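You operate a simulated robot arm through the tools that you are given. There is no shell and no other tool.

Carry out the task below with a simulated robot arm. There is one attempt and no reset: what you move stays moved.

JOB
Glue the bumper in the marked square and weight it till it grabs.
Fine: short teal brush, put back in its holder; the steel weight stays on. Set down upright: steel weight. A coat counts when it lies all over at full strength: go over it till it gets no stronger.

It is judged by the outcome, as a careful person would: the job done as asked, and still so three seconds after it is handed in. It fails if anything else is knocked over, pushed out of place, dropped, spilled or broken.

ROBOT AND FRAMES
A 7-joint arm with a two-finger parallel gripper, fixed in place. Base frame: the origin is on the floor under the middle of its stand, x ahead of it, y to its left, z up; the work surface is at about z = 0.88. Lengths are in m, angles in degrees, forces in N, time in s.
It reaches about 1.372 m from its shoulder. Its first joint turns from -149.0 to 149.0 degrees. Payload 3.43 kg.
The TCP is the grasp point between the finger pads, 0.03 m short of the fingertips. In the tool frame z runs along the fingers and y along their closing line. The gripper opens to 0.094 m. The fingers are 0.028 m wide and 0.01 m thick; the gripper's body (0.05 by 0.096 m) begins 0.055 m behind the TCP.
Orientation is that of the tool frame in the base frame, as a unit quaternion [x, y, z, w]. With the fingers straight down and closing along the base's y, the tool's x points along the base's -x, its y along +y and its z along -z.

CONTROLS
- The arm moves only by the tool step_arm. Its argument "moves" is a list of rows, each a list of 6 numbers: the shift along the tool's x, y, z in m, then the turn, a rotation vector about the tool's x, y, z in degrees. In form: [[tx, ty, tz, rx, ry, rz], ...]. A call has 1 to 20 rows; each row shifts and turns the commanded pose from where the row before left it, along the tool's axes as they then stand. "claw" is the opening, from 0 (shut) to 1 (fully open), set as the call begins (left out, the last holds). Rows are played at 5 a second. More than 0.05 m and 8.6 degrees between two rows, or a gripper value outside its range, and nothing of the call is played. Where a pose cannot be reached the arm comes as near as it can. A force on the tool above 40 N (or 10 N above the force at the start of the call, whichever is more), or a blocked arm, ends the call early, and 0.2 s more pass. The fingers move at their own pace (about 0.045 m/s each) and stop on an object; they squeeze with about 26 N. The grip force told is the motor's: it shows also when the fingers shut on nothing. Time passes only in rows, and 0.2 s behind the last, so rows that do not move let the fingers close. It gives the time, the measured TCP pose, the force on the tool (base axes), the opening and the grip force at its end, in the units of the frame above (readings bear some noise), with the torque about the TCP (base axes, N m) and any sound that the robot's microphone picked up, and new pictures: "views" is both (left out), scene, wrist or none.
- Cameras (640 x 400 px; columns grow to the right, rows downward): "scene" is fixed at [0.3989, 0.5002, 1.7033]; the picture's right is [-0.28, -0.96, 0.00], its down [-0.72, 0.21, -0.67] and it looks along [0.64, -0.18, -0.75] (base axes); focal length 311 px, centre (320, 200). "wrist" rides on the gripper at [0.076, 0.014, -0.102] in the tool frame; the picture's right is [-0.18, 0.98, 0.00], its down [-0.75, -0.14, -0.64] and it looks along [-0.63, -0.12, 0.77] (tool axes); focal length 243 px, centre (320, 200). There is no depth. A picture from a camera that has moved, and an enlarged one, comes with that camera's place and axes in the base frame and with its lens.
- close_up(camera, box): a new picture of the part [left, top, right, bottom] of that camera's present view, enlarged. No time passes.
- close_job(): hands the job in; it is judged then, once.

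Nothing tells you positions but the pictures and the camera data. Unless the task says otherwise, let go and move clear before handing in.

The tools are called after "Emit:" by a JSON object that holds its "fn" and its "kwargs". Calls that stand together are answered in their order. step_arm: Moves the arm, as the interface text tells. Its arguments: {"type":"object","properties":{"moves":{"type":"array"},"claw":{"type":"number"},"views":{"type":"string","enum":["both","scene","wrist","none"]}},"required":["moves"]} The other tools are called the same way: close_up (camera, box) takes an enlarged picture of a part of a camera's view; close_job () hands the job in.

At the start:

```text
clock: 0.0
tcp_pos: [0.9863, -0.0433, 1.1851]
ee_rot: [-0.001, 1.0, -0.001, 0.0]
wrist_force: [-0.5, 0.1, 0.2]
moment: [0.0, -0.01, -0.04]
finger_gap: 0.0942
grasp_force: 0.0
```

scene: 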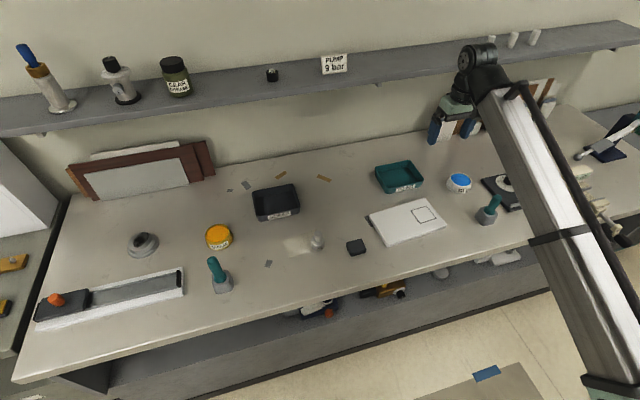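
wrist: 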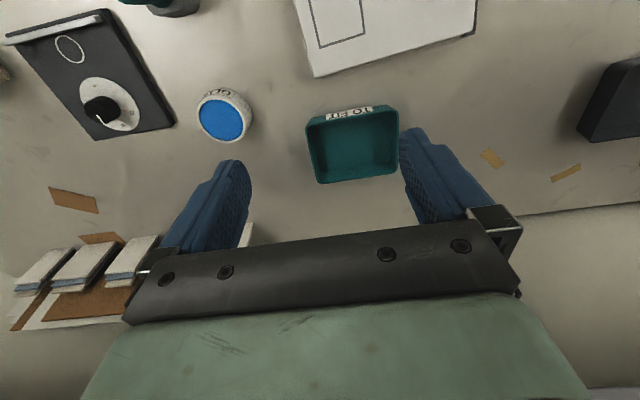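

I see a bench with a panel carrying a marked square, two teal-handled brushes in holders, trays, two tubs and a few small objects. I'll enlarge parts of the view to identify them before moving.

Emit:
{"fn": "close_up", "kwargs": {"camera": "scene", "box": [340, 140, 540, 265]}}

Emit:
{"fn": "close_up", "kwargs": {"camera": "scene", "box": [180, 170, 380, 295]}}

Emit:
{"fn": "close_up", "kwargs": {"camera": "scene", "box": [20, 200, 220, 325]}}

Emit:
{"fn": "close_up", "kwargs": {"camera": "wrist", "box": [0, 0, 320, 200]}}

Emit:
{"fn": "close_up", "kwargs": {"camera": "wrist", "box": [280, 0, 640, 225]}}

Emit:
{"fn": "close_up", "kwargs": {"camera": "scene", "box": [0, 30, 360, 130]}}

```text
3.20 times, centred on (440, 202) of scene
camera zoom: at [0.3989, 0.5002, 1.7033], right [-0.28, -0.96, 0.0], down [-0.72, 0.21, -0.67], along [0.64, -0.18, -0.75], focal length 994 px, centre (-64, 192)
```

zoom: 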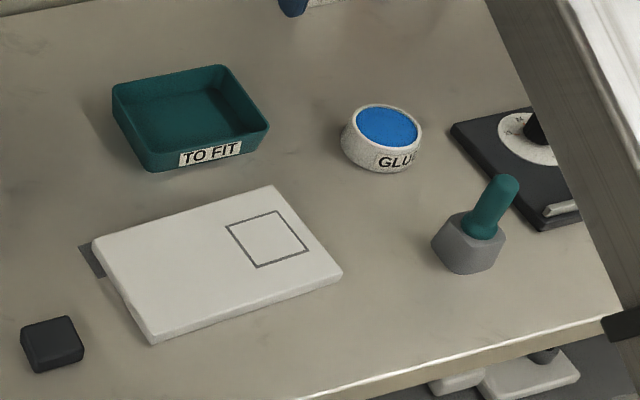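

```text
3.20 times, centred on (280, 232) of scene
camera zoom: at [0.3989, 0.5002, 1.7033], right [-0.28, -0.96, 0.0], down [-0.72, 0.21, -0.67], along [0.64, -0.18, -0.75], focal length 994 px, centre (448, 96)
```

zoom: 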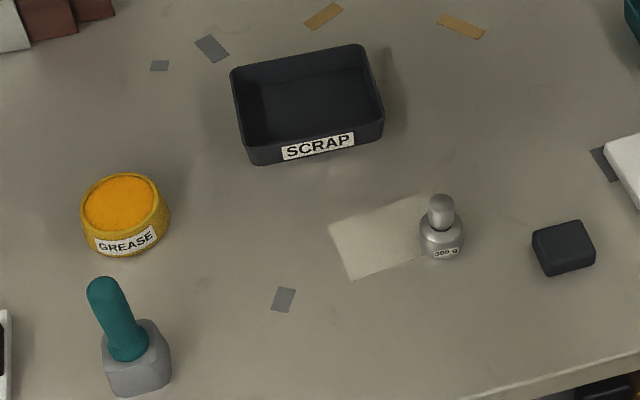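

```text
3.20 times, centred on (120, 262) of scene
camera zoom: at [0.3989, 0.5002, 1.7033], right [-0.28, -0.96, 0.0], down [-0.72, 0.21, -0.67], along [0.64, -0.18, -0.75], focal length 994 px, centre (960, 0)
```

zoom: 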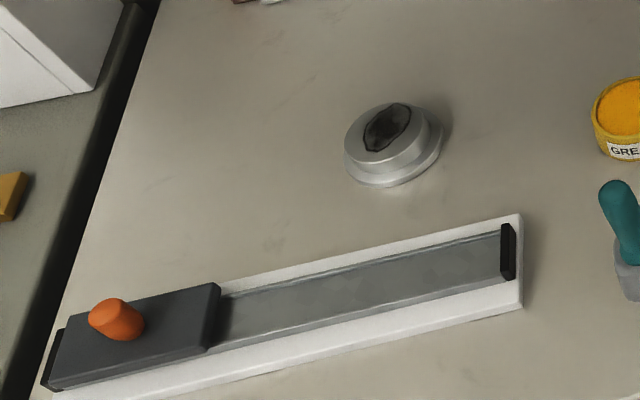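

```text
2.00 times, centred on (160, 100) of wrist
camera zoom: at [0.9101, -0.0281, 1.2874], right [0.18, 0.98, 0.0], down [0.75, -0.14, 0.64], along [0.63, -0.12, -0.77], focal length 485 px, centre (640, 400)
```

zoom: 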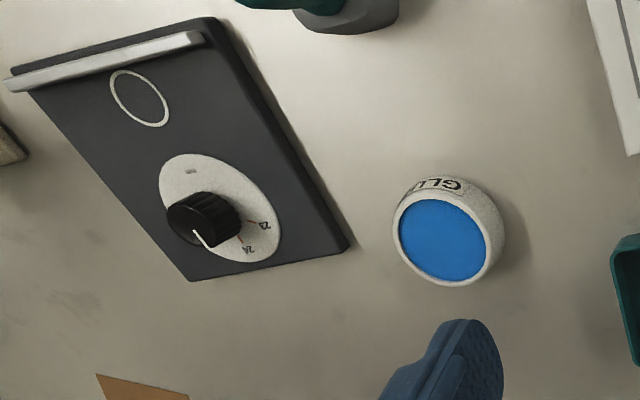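

```text
1.78 times, centred on (460, 112) of wrist
camera zoom: at [0.9101, -0.0281, 1.2874], right [0.18, 0.98, 0.0], down [0.75, -0.14, 0.64], along [0.63, -0.12, -0.77], focal length 431 px, centre (71, 356)
```

zoom: 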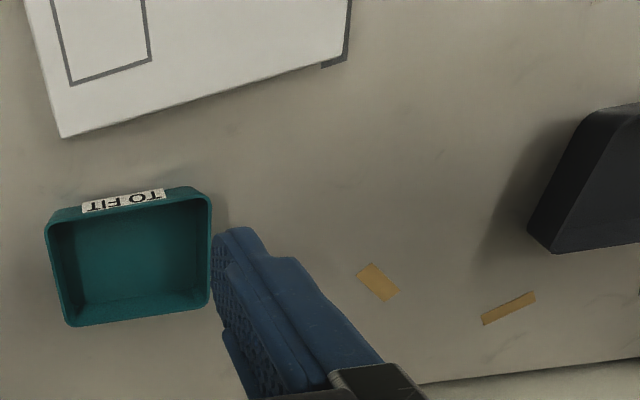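

```text
1.78 times, centred on (180, 80) of scene
camera zoom: at [0.3989, 0.5002, 1.7033], right [-0.28, -0.96, 0.0], down [-0.72, 0.21, -0.67], along [0.64, -0.18, -0.75], focal length 552 px, centre (569, 413)
```

zoom: 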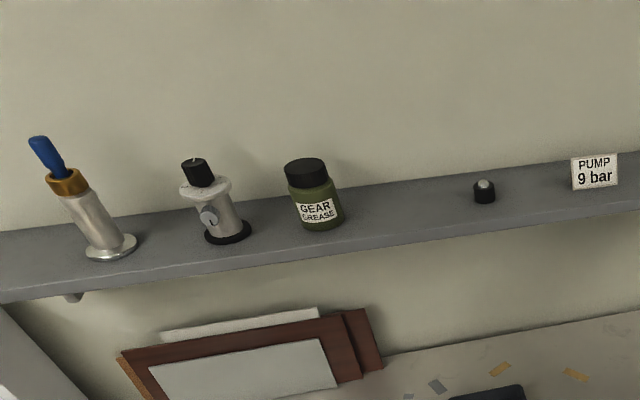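

The bumper looks like the dark block near (0.87, 0.25). The steel weight is near (0.91, 0.365), the glue pot near (1.02, -0.19) and the nearer teal brush near (0.857, -0.197). I'll back the arm off to get a better look with the wrist camera.

Emit:
{"fn": "step_arm", "kwargs": {"moves": [[0.047, 0, 0, 0, 0, 0], [0.047, 0, 0, 0, 0, 0], [0.047, 0, 0, 0, 0, 0], [0.047, 0, 0, 0, 0, 0], [0.047, 0, 0, 0, 0, 0], [0.047, 0, 0, 0, 0, 0]]}}

```text
clock: 0.7
tcp_pos: [0.8766, -0.0463, 1.1857]
ee_rot: [0.001, 1.0, -0.001, 0.006]
wrist_force: [5.2, -0.7, -8.2]
moment: [0.03, -0.11, 0.01]
finger_gap: 0.0938
grasp_force: 0.0
stopped in row 3: the force on the tool passed its limit at 56 N (the readings are from after the stop); the commanded pose is now the measured one
camera wrist: at [0.7994, -0.0291, 1.2867], right [0.19, 0.98, 0.0], down [0.75, -0.14, 0.65], along [0.64, -0.12, -0.76], focal length 243 px, centre (320, 200)
```

scene: 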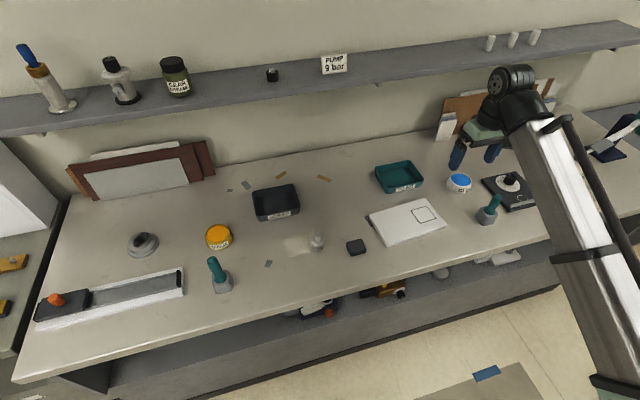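
wrist: 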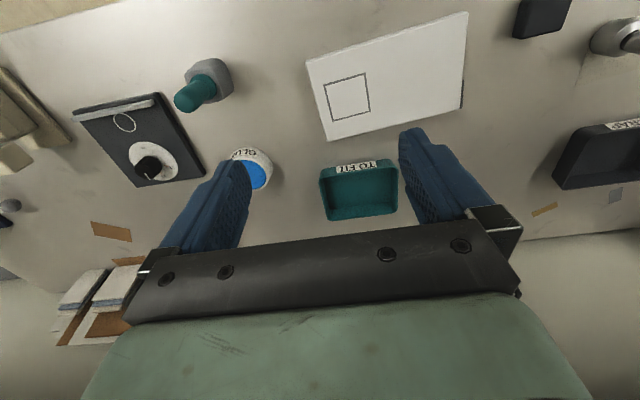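

Nothing in the pictures looks touched, so I take the stop to be a jerk from starting fast. I'll continue more slowly, ramping up the speed.

Emit:
{"fn": "step_arm", "kwargs": {"moves": [[0.01, 0, 0, 0, 0, 0], [0.02, 0, 0, 0, 0, 0], [0.025, 0, 0, 0, 0, 0], [0.025, 0, 0, 0, 0, 0], [0.02, 0, 0, 0, 0, 0], [0.01, 0, 0, 0, 0, 0]]}}

```text
clock: 1.2
tcp_pos: [0.8638, -0.0444, 1.1859]
ee_rot: [0.001, 1.0, -0.001, 0.01]
wrist_force: [5.3, 0.0, -9.4]
moment: [0.03, -0.06, -0.03]
finger_gap: 0.0939
grasp_force: 0.0
stopped in row 2: the force on the tool passed its limit at 48 N (the readings are from after the stop); the commanded pose is now the measured one
camera wrist: at [0.7859, -0.0283, 1.2868], right [0.19, 0.98, 0.0], down [0.74, -0.14, 0.66], along [0.65, -0.12, -0.75], focal length 243 px, centre (320, 200)
```

scene: 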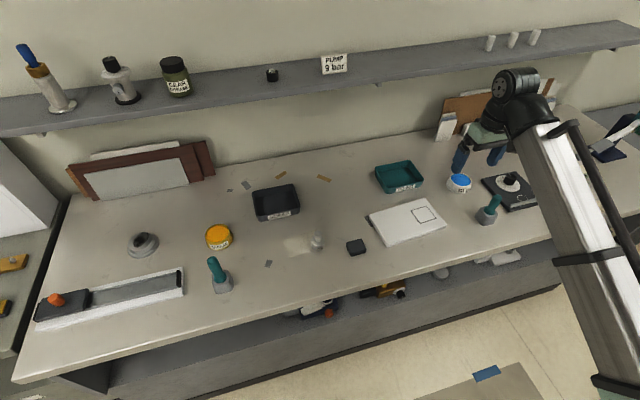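
wrist: 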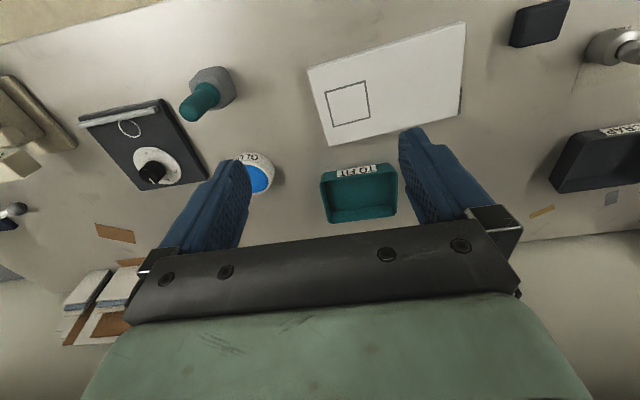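

The force reading hasn't cleared, so I'll let the arm rest and see what it settles to.

Emit:
{"fn": "step_arm", "kwargs": {"moves": [[0, 0, 0, 0, 0, 0], [0, 0, 0, 0, 0, 0], [0, 0, 0, 0, 0, 0]], "views": "none"}}

Emit:
{"fn": "close_up", "kwargs": {"camera": "scene", "box": [400, 40, 640, 190]}}

```text
clock: 2.0
tcp_pos: [0.864, -0.0443, 1.1861]
ee_rot: [0.002, 1.0, -0.001, 0.01]
wrist_force: [10.6, -0.2, -18.7]
moment: [-0.13, -0.41, -0.05]
finger_gap: 0.0939
grasp_force: 0.1
```

```text
2.67 times, centred on (520, 115) of scene
camera zoom: at [0.3989, 0.5002, 1.7033], right [-0.28, -0.96, 0.0], down [-0.72, 0.21, -0.67], along [0.64, -0.18, -0.75], focal length 828 px, centre (-213, 427)
```

zoom: 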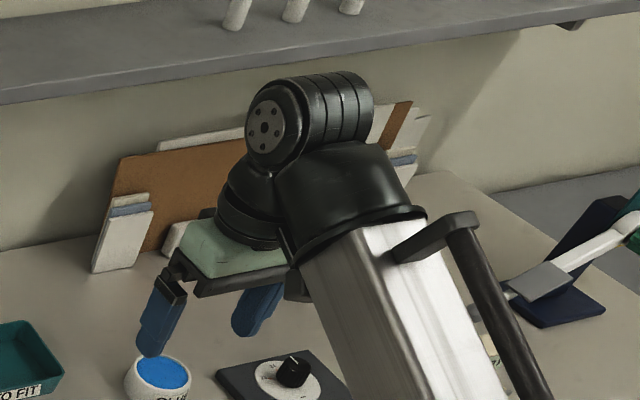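

The gripper's back is pressing on its own forearm, which limits how far I can fold in at this height. I'll back off forward, level the tool, and come down before going closer, since a lower pose should flatten the forearm.

Emit:
{"fn": "step_arm", "kwargs": {"moves": [[-0.01, 0, 0, 0, 0, 0], [-0.02, 0, 0, 0, 0.6, 0], [-0.02, 0, 0, 0, 0.6, 0], [-0.01, 0, 0, 0, 0, 0], [0, 0, 0, 0, 0, 0]], "views": "none"}}

```text
clock: 3.2
tcp_pos: [0.9235, -0.0461, 1.1881]
ee_rot: [0.002, 1.0, 0.0, -0.002]
wrist_force: [-0.6, -0.5, 0.9]
moment: [0.0, -0.02, 0.01]
finger_gap: 0.094
grasp_force: 0.1
```

The force has cleared. Next I'll move over toward the brush's side and come down to about z = 1.10 for a look.

Emit:
{"fn": "step_arm", "kwargs": {"moves": [[0, -0.01, 0, 0, 0, 0], [0, -0.025, 0.01, 0, 0, 0], [0, -0.03, 0.02, 0, 0, 0], [0, -0.03, 0.02, 0, 0, 0], [0, -0.03, 0.02, 0, 0, 0], [0, -0.02, 0.01, 0, 0, 0], [0, -0.005, 0.005, 0, 0, 0]]}}

```text
clock: 4.8
tcp_pos: [0.9233, -0.1946, 1.1006]
ee_rot: [0.002, 1.0, -0.001, -0.002]
wrist_force: [-0.4, 0.1, 0.1]
moment: [0.04, 0.0, 0.05]
finger_gap: 0.0938
grasp_force: 0.0
camera wrist: at [0.8476, -0.1786, 1.2039], right [0.19, 0.98, 0.0], down [0.76, -0.14, 0.64], along [0.63, -0.12, -0.77], focal length 243 px, centre (320, 200)
```

scene: 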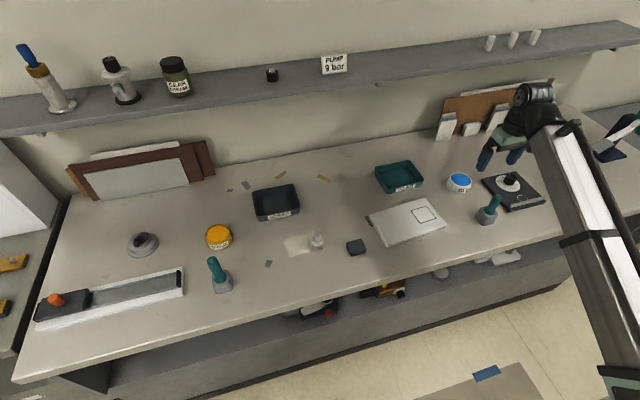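
wrist: 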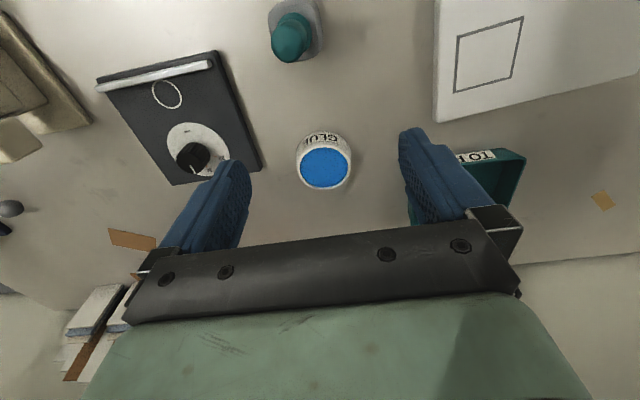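

The glue pot reads about (1.028, -0.206) and the nearer brush about (0.865, -0.203). Before picking one up I'll compare the two teal brushes at high zoom to be sure which is the short one.

Emit:
{"fn": "close_up", "kwargs": {"camera": "scene", "box": [190, 245, 254, 305]}}

Emit:
{"fn": "close_up", "kwargs": {"camera": "scene", "box": [460, 180, 524, 240]}}

Emit:
{"fn": "close_up", "kwargs": {"camera": "scene", "box": [480, 150, 640, 250]}}

Emit:
{"fn": "close_up", "kwargs": {"camera": "scene", "box": [270, 270, 530, 340]}}

```text
6.67 times, centred on (222, 275) of scene
camera zoom: at [0.3989, 0.5002, 1.7033], right [-0.28, -0.96, 0.0], down [-0.72, 0.21, -0.67], along [0.64, -0.18, -0.75], focal length 2071 px, centre (973, -300)
```

zoom: 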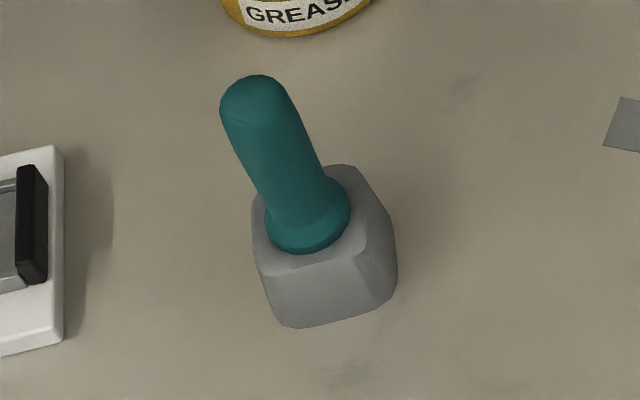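

```text
6.67 times, centred on (492, 210) of scene
camera zoom: at [0.3989, 0.5002, 1.7033], right [-0.28, -0.96, 0.0], down [-0.72, 0.21, -0.67], along [0.64, -0.18, -0.75], focal length 2071 px, centre (-827, 133)
```

zoom: 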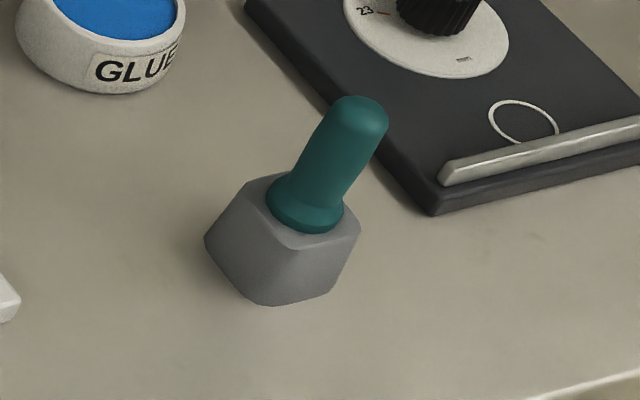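

```text
4.00 times, centred on (560, 200) of scene
camera zoom: at [0.3989, 0.5002, 1.7033], right [-0.28, -0.96, 0.0], down [-0.72, 0.21, -0.67], along [0.64, -0.18, -0.75], focal length 1243 px, centre (-640, 200)
```

zoom: 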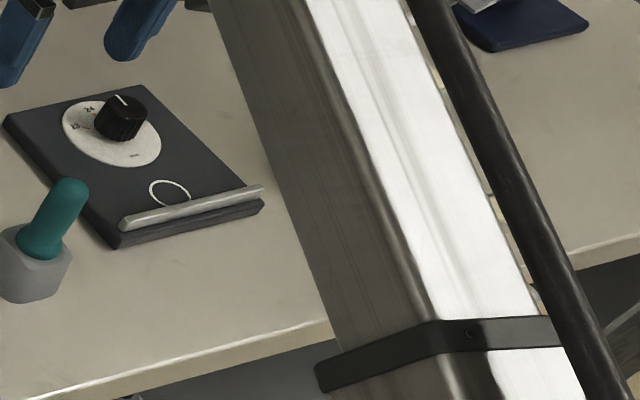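

```text
2.46 times, centred on (400, 305) of scene
camera zoom: at [0.3989, 0.5002, 1.7033], right [-0.28, -0.96, 0.0], down [-0.72, 0.21, -0.67], along [0.64, -0.18, -0.75], focal length 765 px, centre (123, -58)
```

zoom: 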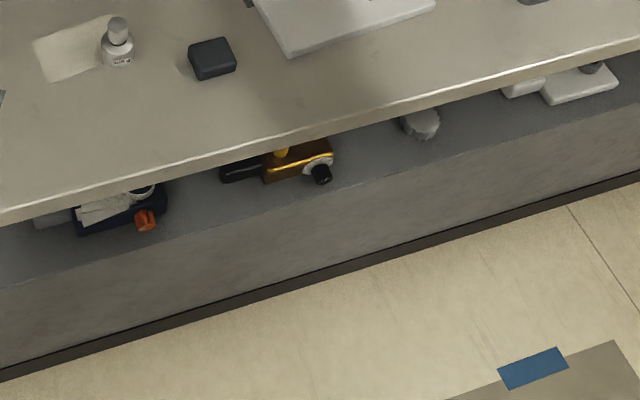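

The brush by the glue has a handle about 0.07 m tall and the one by the grease about 0.10 m. The short teal one is therefore the one by the glue, near (0.863, -0.201), and I'll move above it now.

Emit:
{"fn": "step_arm", "kwargs": {"moves": [[0.005, 0, 0, 0, 0, 0], [0.012, -0.001, 0.008, 0, 0, 0], [0.015, -0.002, 0.012, 0, 0, 0], [0.015, -0.002, 0.012, 0, 0, 0], [0.01, -0.001, 0.006, 0, 0, 0], [0.002, 0, 0.002, 0, 0, 0]]}}

```text
clock: 6.2
tcp_pos: [0.8647, -0.1997, 1.0611]
ee_rot: [0.002, 1.0, -0.001, -0.002]
wrist_force: [0.0, -1.1, -1.4]
moment: [0.01, -0.02, 0.02]
finger_gap: 0.0938
grasp_force: 0.1
camera wrist: at [0.7887, -0.1846, 1.1639], right [0.19, 0.98, 0.0], down [0.76, -0.14, 0.64], along [0.63, -0.12, -0.77], focal length 243 px, centre (320, 200)
```

scene: 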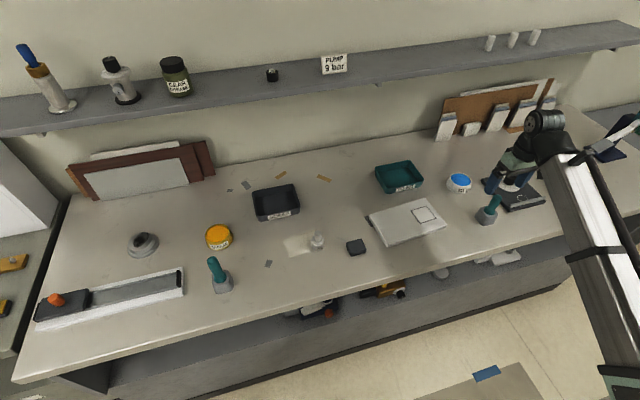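
wrist: 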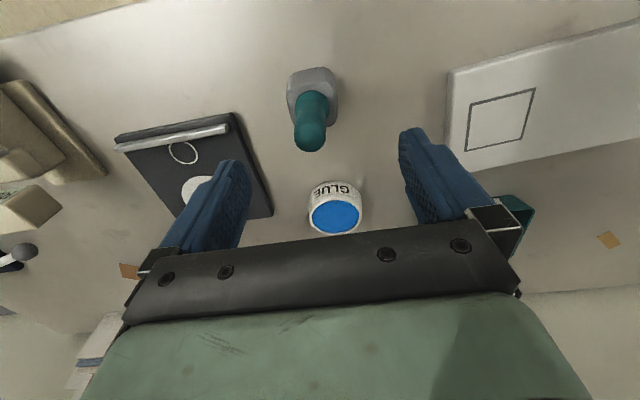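

The arm is clear of itself here. I'll zoom in to measure the brush's offset from the grasp axis.

Emit:
{"fn": "close_up", "kwargs": {"camera": "wrist", "box": [260, 50, 388, 130]}}

Emit:
{"fn": "close_up", "kwargs": {"camera": "wrist", "box": [280, 80, 376, 240]}}

```text
5.00 times, centred on (324, 90) of wrist
camera zoom: at [0.7887, -0.1846, 1.1639], right [0.19, 0.98, 0.0], down [0.76, -0.14, 0.64], along [0.63, -0.12, -0.77], focal length 1213 px, centre (300, 750)
```

zoom: 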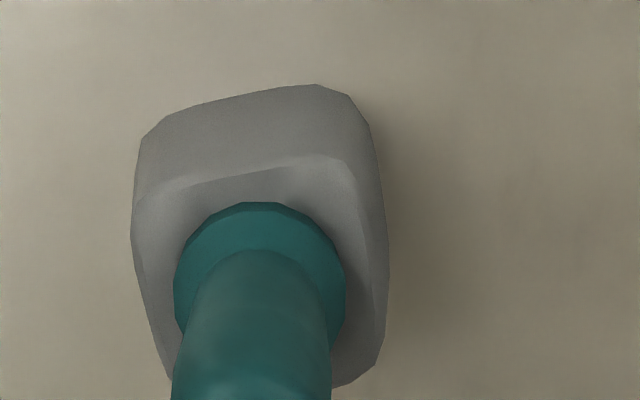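

```text
2.50 times, centred on (328, 160) of wrist
camera zoom: at [0.7887, -0.1846, 1.1639], right [0.19, 0.98, 0.0], down [0.76, -0.14, 0.64], along [0.63, -0.12, -0.77], focal length 606 px, centre (300, 300)
```

zoom: 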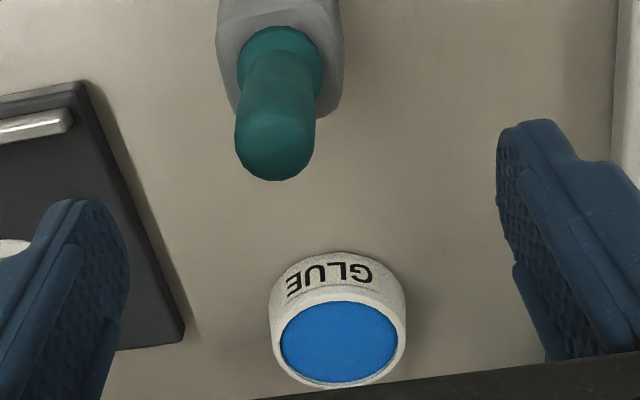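

The handle sits about 7 mm to the -y side of the grasp axis. I'll shift over and descend to z ≈ 0.97 with the fingers open.

Emit:
{"fn": "step_arm", "kwargs": {"moves": [[0, -0.004, 0, 0, 0, 0], [0, -0.0034, 0.01, 0, 0, 0], [0, 0, 0.015, 0, 0, 0], [0, 0, 0.018, 0, 0, 0], [0, 0, 0.018, 0, 0, 0], [0, 0, 0.014, 0, 0, 0], [0, 0, 0.01, 0, 0, 0], [0, 0, 0.004, 0, 0, 0], [0, 0, 0, 0, 0, 0]]}}

```text
clock: 8.2
tcp_pos: [0.8653, -0.2081, 0.9728]
ee_rot: [0.002, 1.0, -0.001, -0.001]
wrist_force: [-0.2, 0.7, 0.2]
moment: [-0.05, -0.01, -0.03]
finger_gap: 0.0941
grasp_force: 0.0
camera wrist: at [0.7877, -0.1919, 1.075], right [0.19, 0.98, 0.0], down [0.76, -0.14, 0.64], along [0.63, -0.12, -0.77], focal length 243 px, centre (320, 200)
```

scene: 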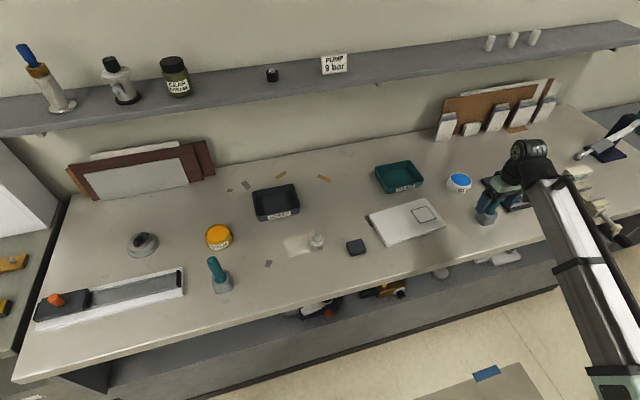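
wrist: 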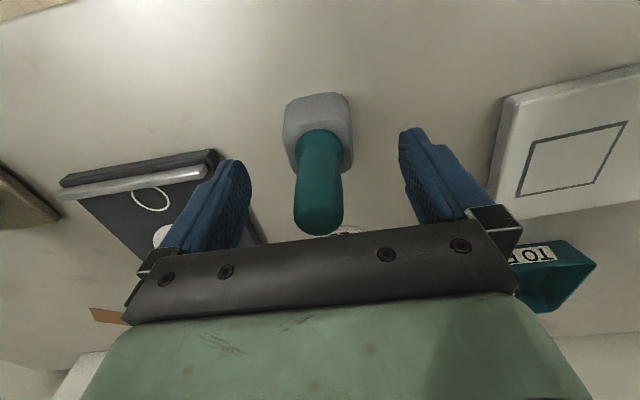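

The handle is centred between the fingers, so I'll close on it.

Emit:
{"fn": "step_arm", "kwargs": {"moves": [[0, 0, 0, 0, 0, 0], [0, 0, 0, 0, 0, 0], [0, 0, 0, 0, 0, 0], [0, 0, 0, 0, 0, 0], [0, 0, 0, 0, 0, 0], [0, 0, 0, 0, 0, 0]], "claw": 0}}

```text
clock: 9.6
tcp_pos: [0.8643, -0.2075, 0.9714]
ee_rot: [0.001, 1.0, -0.001, -0.002]
wrist_force: [0.2, 0.1, 1.1]
moment: [-0.03, 0.0, 0.0]
finger_gap: 0.0306
grasp_force: 25.8
camera wrist: at [0.7877, -0.1919, 1.0751], right [0.19, 0.98, 0.0], down [0.76, -0.14, 0.64], along [0.63, -0.12, -0.77], focal length 243 px, centre (320, 200)
```

scene: 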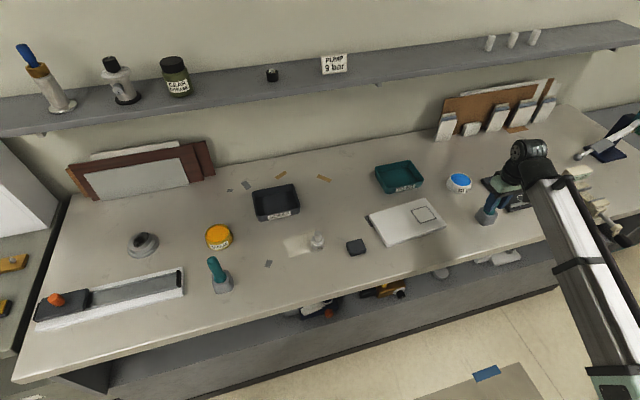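
wrist: 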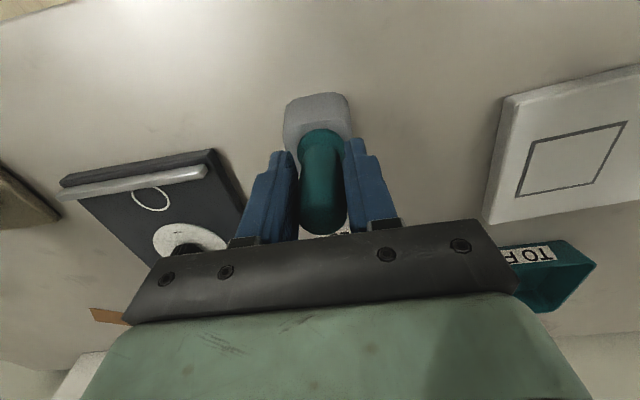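

I have the brush gripped, with a gap of 0.031 m. I'll lift it straight up out of the holder, slowly.

Emit:
{"fn": "step_arm", "kwargs": {"moves": [[0, 0, -0.005, 0, 0, 0], [0, 0, -0.01, 0, 0, 0], [0, 0, -0.015, 0, 0, 0], [0, 0, -0.018, 0, 0, 0], [0, 0, -0.018, 0, 0, 0], [0, 0, -0.018, 0, 0, 0], [0, 0, -0.014, 0, 0, 0], [0, 0, -0.007, 0, 0, 0], [0, 0, 0, 0, 0, 0]]}}

```text
clock: 11.6
tcp_pos: [0.8656, -0.209, 1.0779]
ee_rot: [0.002, 1.0, -0.002, -0.002]
wrist_force: [-0.2, -0.2, -1.7]
moment: [0.02, 0.0, 0.03]
finger_gap: 0.0307
grasp_force: 25.4
camera wrist: at [0.788, -0.1929, 1.1808], right [0.19, 0.98, 0.0], down [0.76, -0.14, 0.64], along [0.63, -0.12, -0.77], focal length 243 px, centre (320, 200)
```

scene: 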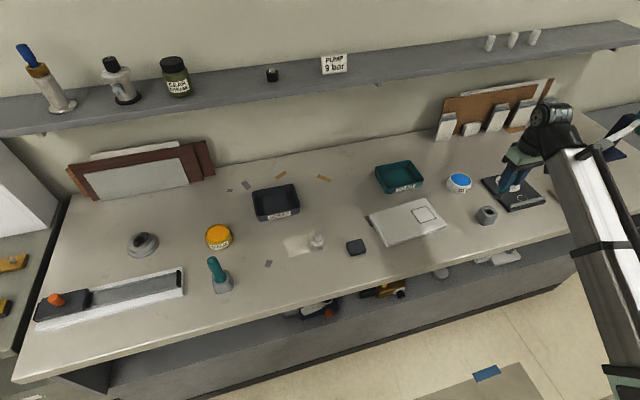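
wrist: 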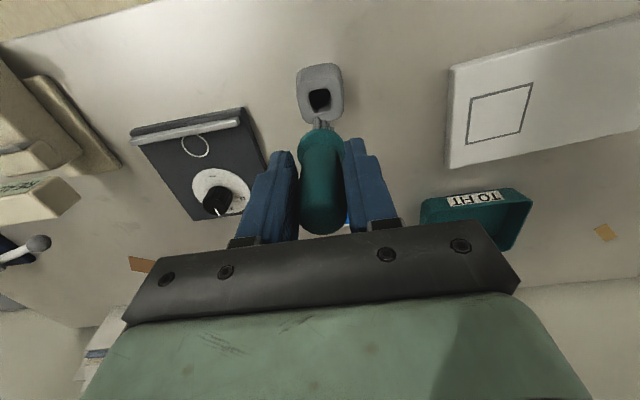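

The brush is out and the holder stayed put. I'll zoom in to find the bristle tip and the layout of the pot and panel.

Emit:
{"fn": "close_up", "kwargs": {"camera": "wrist", "box": [270, 50, 370, 170]}}

Emit:
{"fn": "close_up", "kwargs": {"camera": "scene", "box": [440, 130, 580, 230]}}

Emit:
{"fn": "close_up", "kwargs": {"camera": "wrist", "box": [400, 20, 640, 260]}}

```text
3.33 times, centred on (320, 110) of wrist
camera zoom: at [0.788, -0.1929, 1.1808], right [0.19, 0.98, 0.0], down [0.76, -0.14, 0.64], along [0.63, -0.12, -0.77], focal length 809 px, centre (320, 500)
```

zoom: 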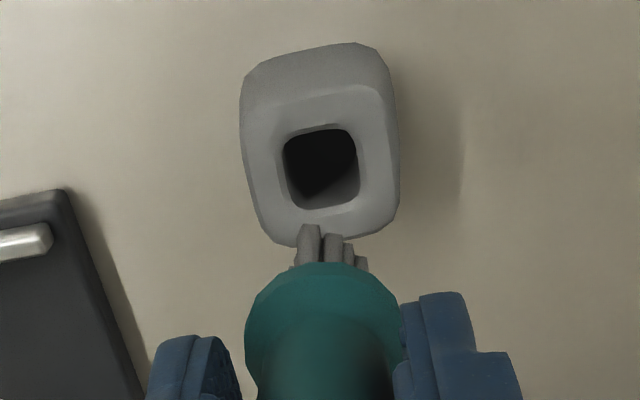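

```text
4.00 times, centred on (510, 180) of scene
camera zoom: at [0.3989, 0.5002, 1.7033], right [-0.28, -0.96, 0.0], down [-0.72, 0.21, -0.67], along [0.64, -0.18, -0.75], focal length 1243 px, centre (-440, 280)
```

zoom: 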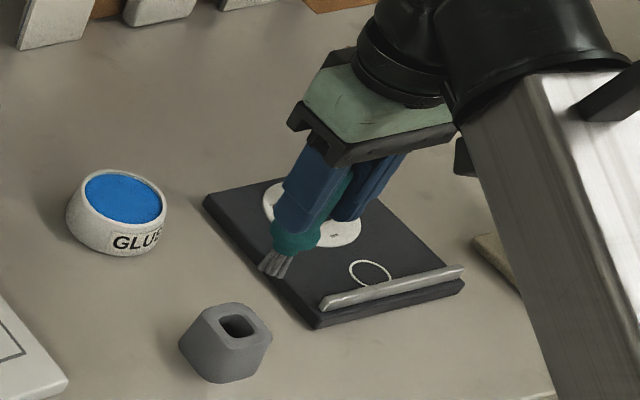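

```text
1.67 times, centred on (520, 140) of wrist
camera zoom: at [0.788, -0.1929, 1.1808], right [0.19, 0.98, 0.0], down [0.76, -0.14, 0.64], along [0.63, -0.12, -0.77], focal length 404 px, centre (-13, 300)
```

zoom: 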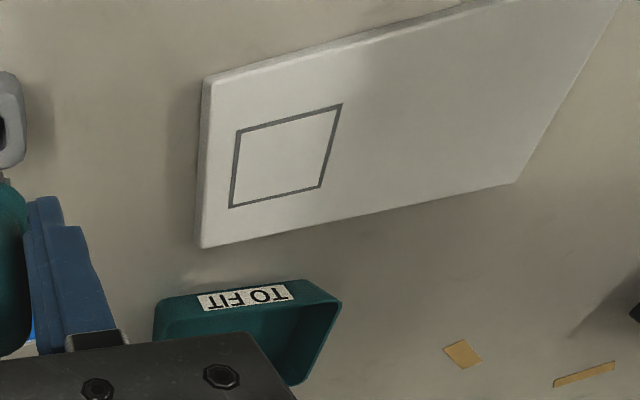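

The bristle tip is about 0.079 m below the grasp point. From two views the glue surface is at about (1.030, -0.2075, 0.913), so I'll move above the pot.

Emit:
{"fn": "step_arm", "kwargs": {"moves": [[-0.006, 0, 0, 0, 0, 0], [-0.016, 0, 0, 0, 0, 0], [-0.024, 0, 0, 0, 0, 0], [-0.026, 0, 0, 0, 0, 0], [-0.026, 0, 0, 0, 0, 0], [-0.026, 0, 0, 0, 0, 0], [-0.022, 0, 0, 0, 0, 0], [-0.014, 0, 0, 0, 0, 0], [-0.005, 0, 0, 0, 0, 0], [0, 0, 0, 0, 0, 0]]}}

```text
clock: 13.8
tcp_pos: [1.0303, -0.2089, 1.0776]
ee_rot: [0.002, 1.0, -0.001, -0.001]
wrist_force: [-0.6, 0.1, -0.1]
moment: [0.0, 0.01, 0.0]
finger_gap: 0.0308
grasp_force: 25.7
camera wrist: at [0.9531, -0.1928, 1.1803], right [0.19, 0.98, 0.0], down [0.76, -0.14, 0.64], along [0.63, -0.12, -0.77], focal length 243 px, centre (320, 200)
```

scene: 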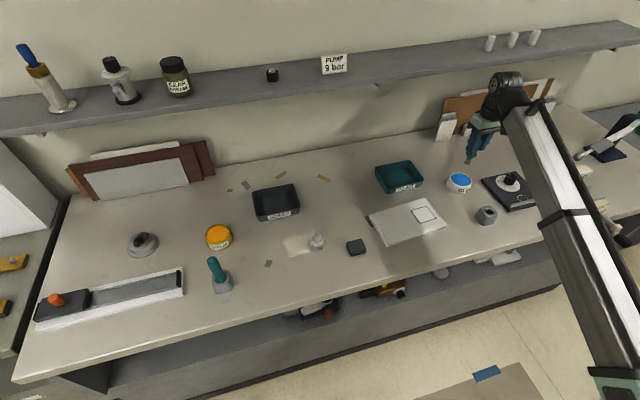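
wrist: 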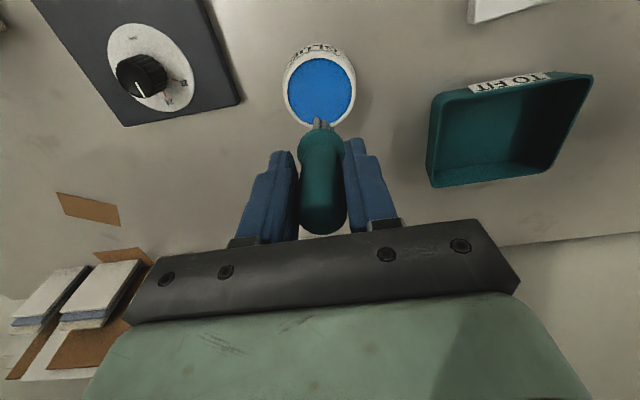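

The pot is right under the brush axis. I'll lower it slowly into the glue.

Emit:
{"fn": "step_arm", "kwargs": {"moves": [[0, 0, 0.006, 0, 0, 0], [0, 0, 0.014, 0, 0, 0], [0, 0, 0.018, 0, 0, 0], [0, 0, 0.018, 0, 0, 0], [0, 0, 0.014, 0, 0, 0], [0, 0, 0.01, 0, 0, 0], [0, 0, 0.006, 0, 0, 0], [0, 0, 0.004, 0, 0, 0], [0, 0, 0, 0, 0, 0]]}}

```text
clock: 15.8
tcp_pos: [1.0279, -0.2083, 0.9878]
ee_rot: [0.002, 1.0, -0.003, -0.002]
wrist_force: [0.5, -1.9, 21.9]
moment: [-0.09, -0.17, -0.02]
finger_gap: 0.0324
grasp_force: 26.2
camera wrist: at [0.9522, -0.1928, 1.0908], right [0.19, 0.98, 0.0], down [0.75, -0.14, 0.64], along [0.63, -0.12, -0.77], focal length 243 px, centre (320, 200)
```

scene: 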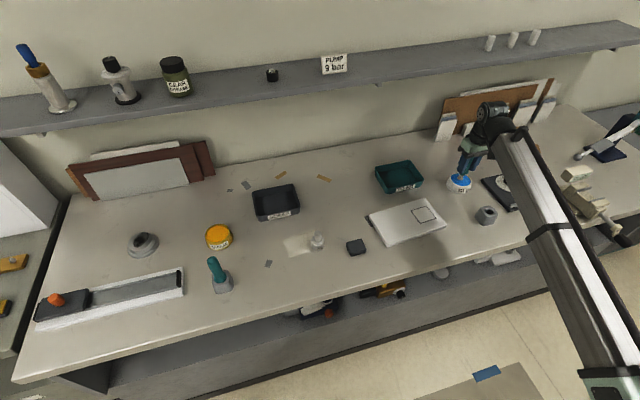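
wrist: 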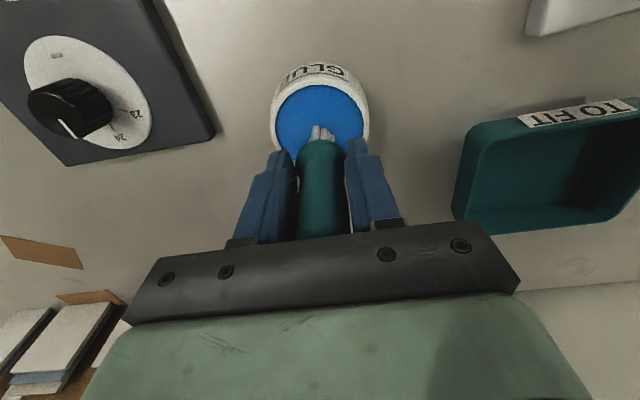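

The bristles touched the glue at about TCP z ≈ 0.99 and are now pressed a bit hard (22 N). I'll ease up and check whether they picked up glue.

Emit:
{"fn": "step_arm", "kwargs": {"moves": [[0, 0, -0.002, 0, 0, 0], [0, 0, -0.002, 0, 0, 0], [0, 0, -0.002, 0, 0, 0], [0, 0, 0, 0, 0, 0]], "views": "none"}}

Emit:
{"fn": "step_arm", "kwargs": {"moves": [[0, 0, -0.005, 0, 0, 0], [0, 0, -0.012, 0, 0, 0], [0, 0, -0.018, 0, 0, 0], [0, 0, -0.018, 0, 0, 0], [0, 0, -0.018, 0, 0, 0], [0, 0, -0.012, 0, 0, 0], [0, 0, -0.005, 0, 0, 0], [0, 0, 0, 0, 0, 0]]}}

Emit:
{"fn": "close_up", "kwargs": {"camera": "wrist", "box": [260, 60, 380, 240]}}

Emit:
{"fn": "close_up", "kwargs": {"camera": "scene", "box": [440, 110, 540, 200]}}

```text
clock: 16.8
tcp_pos: [1.0291, -0.2092, 0.9938]
ee_rot: [0.001, 1.0, -0.001, -0.001]
wrist_force: [-0.9, 0.3, -1.6]
moment: [-0.02, 0.01, 0.01]
finger_gap: 0.0324
grasp_force: 25.9
```

```text
clock: 18.6
tcp_pos: [1.0304, -0.21, 1.0809]
ee_rot: [0.002, 1.0, -0.001, -0.002]
wrist_force: [0.5, -0.2, 0.2]
moment: [-0.02, -0.03, -0.02]
finger_gap: 0.0322
grasp_force: 26.6
camera wrist: at [0.9532, -0.1926, 1.1834], right [0.19, 0.98, 0.0], down [0.76, -0.14, 0.64], along [0.63, -0.12, -0.77], focal length 243 px, centre (320, 200)
```

scene: 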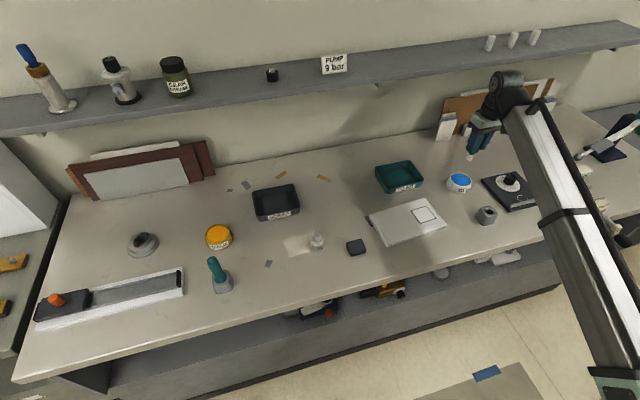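
wrist: 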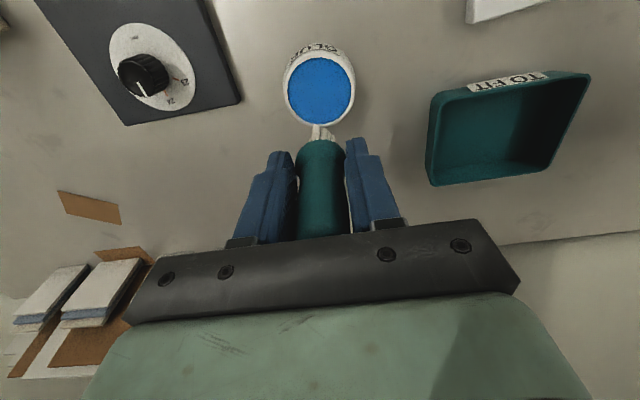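

```text
2.22 times, centred on (320, 150) of wrist
camera zoom: at [0.9532, -0.1926, 1.1834], right [0.19, 0.98, 0.0], down [0.76, -0.14, 0.64], along [0.63, -0.12, -0.77], focal length 539 px, centre (320, 311)
```

zoom: 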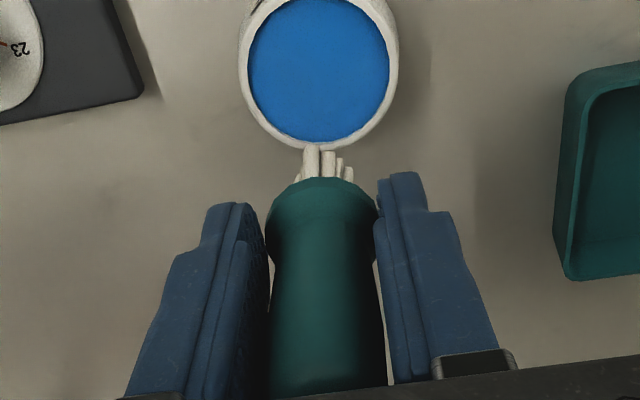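

```text
4.44 times, centred on (490, 155) of scene
camera zoom: at [0.3989, 0.5002, 1.7033], right [-0.28, -0.96, 0.0], down [-0.72, 0.21, -0.67], along [0.64, -0.18, -0.75], focal length 1381 px, centre (-436, 400)
```

zoom: 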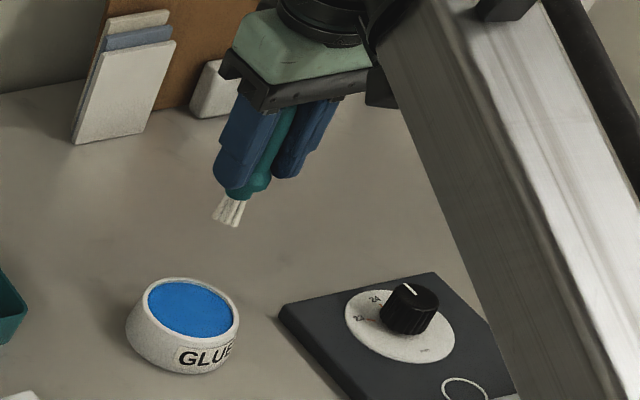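

The bristles have gone from grey to cream, so they're loaded. They slid up in the grip by about 15 mm, so the tip is now roughly 0.075 m below the grasp point. Next I'll move over the marked square, centred near (0.931, -0.012).

Emit:
{"fn": "step_arm", "kwargs": {"moves": [[0.002, 0.005, 0, 0, 0, 0], [0.007, 0.014, 0, 0, 0, 0], [0.011, 0.022, 0, 0, 0, 0], [0.013, 0.026, 0, 0, 0, 0], [0.013, 0.026, 0, 0, 0, 0], [0.013, 0.026, 0, 0, 0, 0], [0.013, 0.026, 0, 0, 0, 0], [0.012, 0.024, 0, 0, 0, 0], [0.009, 0.018, 0, 0, 0, 0], [0.005, 0.009, 0, 0, 0, 0], [0.001, 0.002, 0, 0, 0, 0], [0, 0, 0, 0, 0, 0]]}}

Emit:
{"fn": "close_up", "kwargs": {"camera": "wrist", "box": [240, 40, 420, 160]}}

Emit:
{"fn": "close_up", "kwargs": {"camera": "scene", "box": [360, 100, 520, 250]}}

```text
clock: 21.2
tcp_pos: [0.9311, -0.0102, 1.0807]
ee_rot: [0.002, 1.0, -0.001, -0.001]
wrist_force: [0.4, -0.4, -0.3]
moment: [-0.02, 0.0, 0.03]
finger_gap: 0.0324
grasp_force: 26.2
camera wrist: at [0.8544, 0.0052, 1.1835], right [0.19, 0.98, 0.0], down [0.76, -0.14, 0.64], along [0.63, -0.12, -0.77], focal length 243 px, centre (320, 200)
```

scene: 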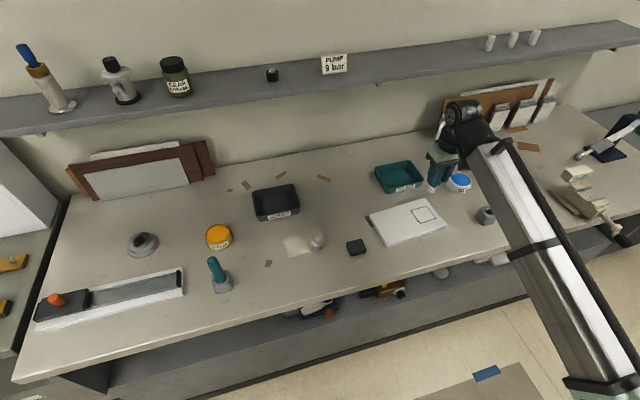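
wrist: 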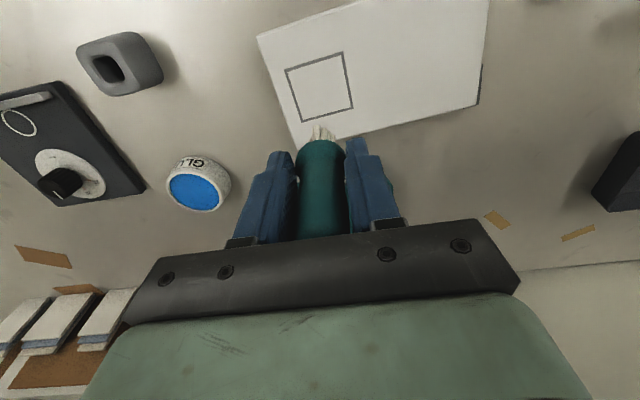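

```text
3.33 times, centred on (330, 100) of wrist
camera zoom: at [0.8544, 0.0052, 1.1835], right [0.19, 0.98, 0.0], down [0.76, -0.14, 0.64], along [0.63, -0.12, -0.77], focal length 809 px, centre (287, 533)
```

zoom: 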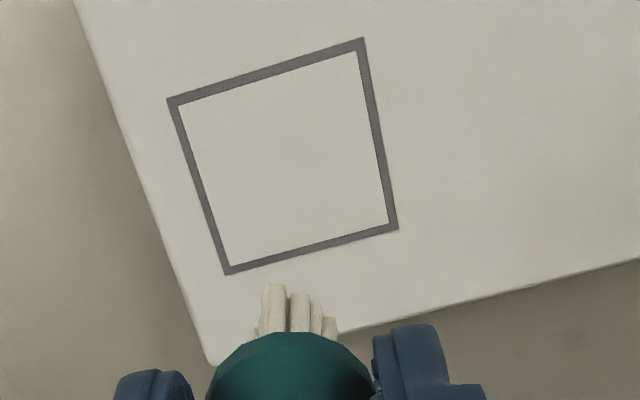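

```text
2.67 times, centred on (440, 175) of scene
camera zoom: at [0.3989, 0.5002, 1.7033], right [-0.28, -0.96, 0.0], down [-0.72, 0.21, -0.67], along [0.64, -0.18, -0.75], focal length 828 px, centre (0, 267)
```

zoom: 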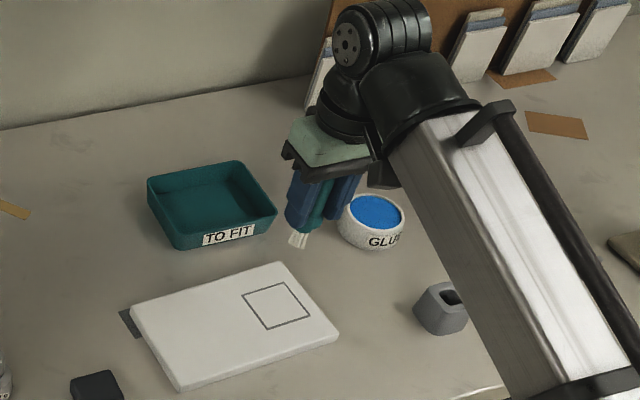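

The square's centre is about (0.9316, -0.0097), the panel top is about z = 0.898, the outer side is about 0.062 and it's turned about +5°. I'll move to one corner of it and descend to just above the surface.

Emit:
{"fn": "step_arm", "kwargs": {"moves": [[0.004, -0.004, 0.006, 0, 0, 0], [0.008, -0.008, 0.014, 0, 0, 0], [0.007, -0.008, 0.018, 0, 0, 0], [0.002, -0.0023, 0.018, 0, 0, 0], [0, 0, 0.016, 0, 0, 0], [0, 0, 0.012, 0, 0, 0], [0, 0, 0.006, 0, 0, 0], [0, 0, 0.003, 0, 0, 0], [0, 0, 0, 0, 0, 0]]}}

Emit:
{"fn": "close_up", "kwargs": {"camera": "wrist", "box": [240, 40, 420, 160]}}

Emit:
{"fn": "close_up", "kwargs": {"camera": "scene", "box": [380, 150, 480, 250]}}

```text
clock: 23.2
tcp_pos: [0.9092, -0.0345, 0.9873]
ee_rot: [0.002, 1.0, -0.001, -0.001]
wrist_force: [0.2, 0.2, -1.2]
moment: [0.02, -0.01, -0.01]
finger_gap: 0.0321
grasp_force: 26.1
camera wrist: at [0.8335, -0.0165, 1.0905], right [0.19, 0.98, 0.0], down [0.75, -0.14, 0.64], along [0.63, -0.12, -0.77], focal length 243 px, centre (320, 200)
```

scene: 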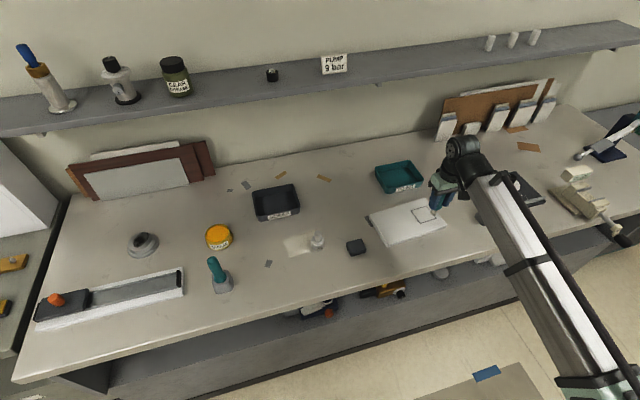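
wrist: 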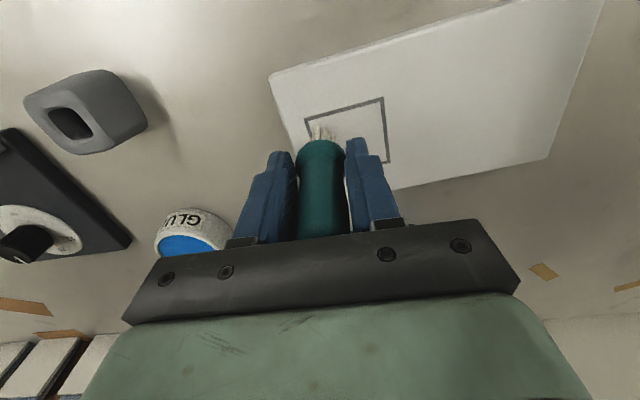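

```text
3.33 times, centred on (330, 100) of wrist
camera zoom: at [0.8335, -0.0165, 1.0905], right [0.19, 0.98, 0.0], down [0.75, -0.14, 0.64], along [0.63, -0.12, -0.77], focal length 809 px, centre (287, 533)
```

zoom: 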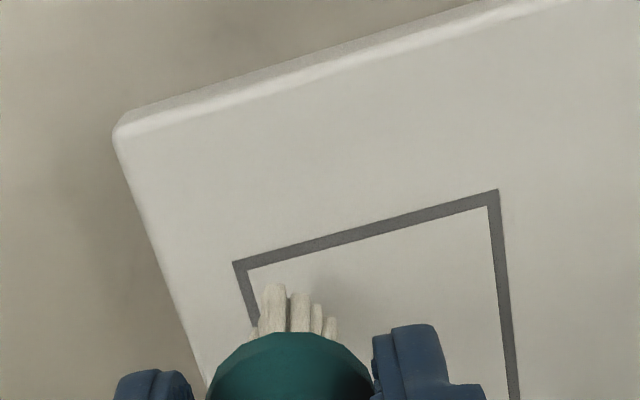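

```text
4.00 times, centred on (430, 200) of scene
camera zoom: at [0.3989, 0.5002, 1.7033], right [-0.28, -0.96, 0.0], down [-0.72, 0.21, -0.67], along [0.64, -0.18, -0.75], focal length 1243 px, centre (-120, 200)
```

zoom: 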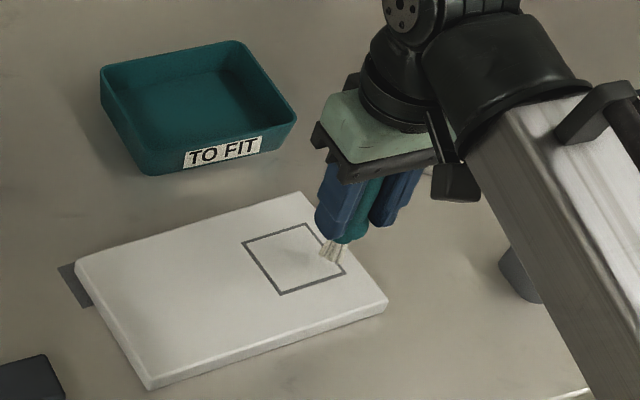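

The brush is above the near corner on the -y side. I'll lower it in small steps until it just touches.

Emit:
{"fn": "step_arm", "kwargs": {"moves": [[0, 0, 0.004, 0, 0, 0], [0, 0, 0.003, 0, 0, 0], [0, 0, 0.002, 0, 0, 0], [0, 0, 0.002, 0, 0, 0], [0, 0, 0, 0, 0, 0]], "views": "none"}}

```text
clock: 24.4
tcp_pos: [0.9084, -0.0318, 0.9778]
ee_rot: [0.002, 1.0, -0.001, -0.001]
wrist_force: [0.6, 0.2, -1.2]
moment: [0.01, -0.03, -0.01]
finger_gap: 0.0325
grasp_force: 26.0
```

Emit:
{"fn": "step_arm", "kwargs": {"moves": [[0, 0, 0.0015, 0, 0, 0], [0, 0, 0.0015, 0, 0, 0], [0, 0, 0, 0, 0, 0]], "views": "wrist"}}

Emit:
{"fn": "close_up", "kwargs": {"camera": "wrist", "box": [240, 40, 420, 160]}}

```text
clock: 25.2
tcp_pos: [0.9083, -0.0325, 0.9747]
ee_rot: [0.002, 1.0, -0.001, -0.002]
wrist_force: [0.1, 0.9, 0.1]
moment: [-0.01, 0.0, 0.0]
finger_gap: 0.0324
grasp_force: 25.3
camera wrist: at [0.8331, -0.0164, 1.0775], right [0.19, 0.98, 0.0], down [0.76, -0.14, 0.64], along [0.63, -0.12, -0.77], focal length 243 px, centre (320, 200)
```

wrist: 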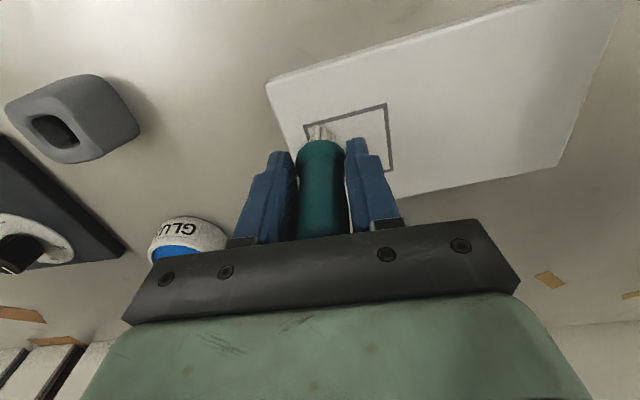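

```text
3.33 times, centred on (330, 100) of wrist
camera zoom: at [0.8331, -0.0164, 1.0775], right [0.19, 0.98, 0.0], down [0.76, -0.14, 0.64], along [0.63, -0.12, -0.77], focal length 809 px, centre (287, 533)
```

zoom: 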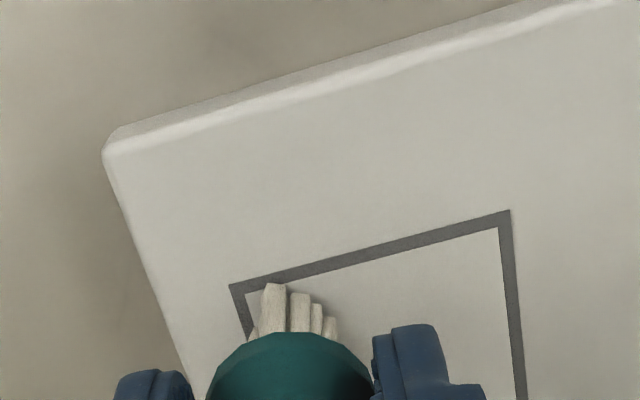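

There's no contact yet, so I'll keep going down in small steps.

Emit:
{"fn": "step_arm", "kwargs": {"moves": [[0, 0, 0.0015, 0, 0, 0], [0, 0, 0.001, 0, 0, 0], [0, 0, 0, 0, 0, 0]], "views": "none"}}

```text
clock: 26.0
tcp_pos: [0.9095, -0.033, 0.9731]
ee_rot: [0.001, 1.0, 0.0, -0.002]
wrist_force: [-0.1, -1.2, 3.3]
moment: [-0.05, 0.0, 0.0]
finger_gap: 0.0322
grasp_force: 26.5
```

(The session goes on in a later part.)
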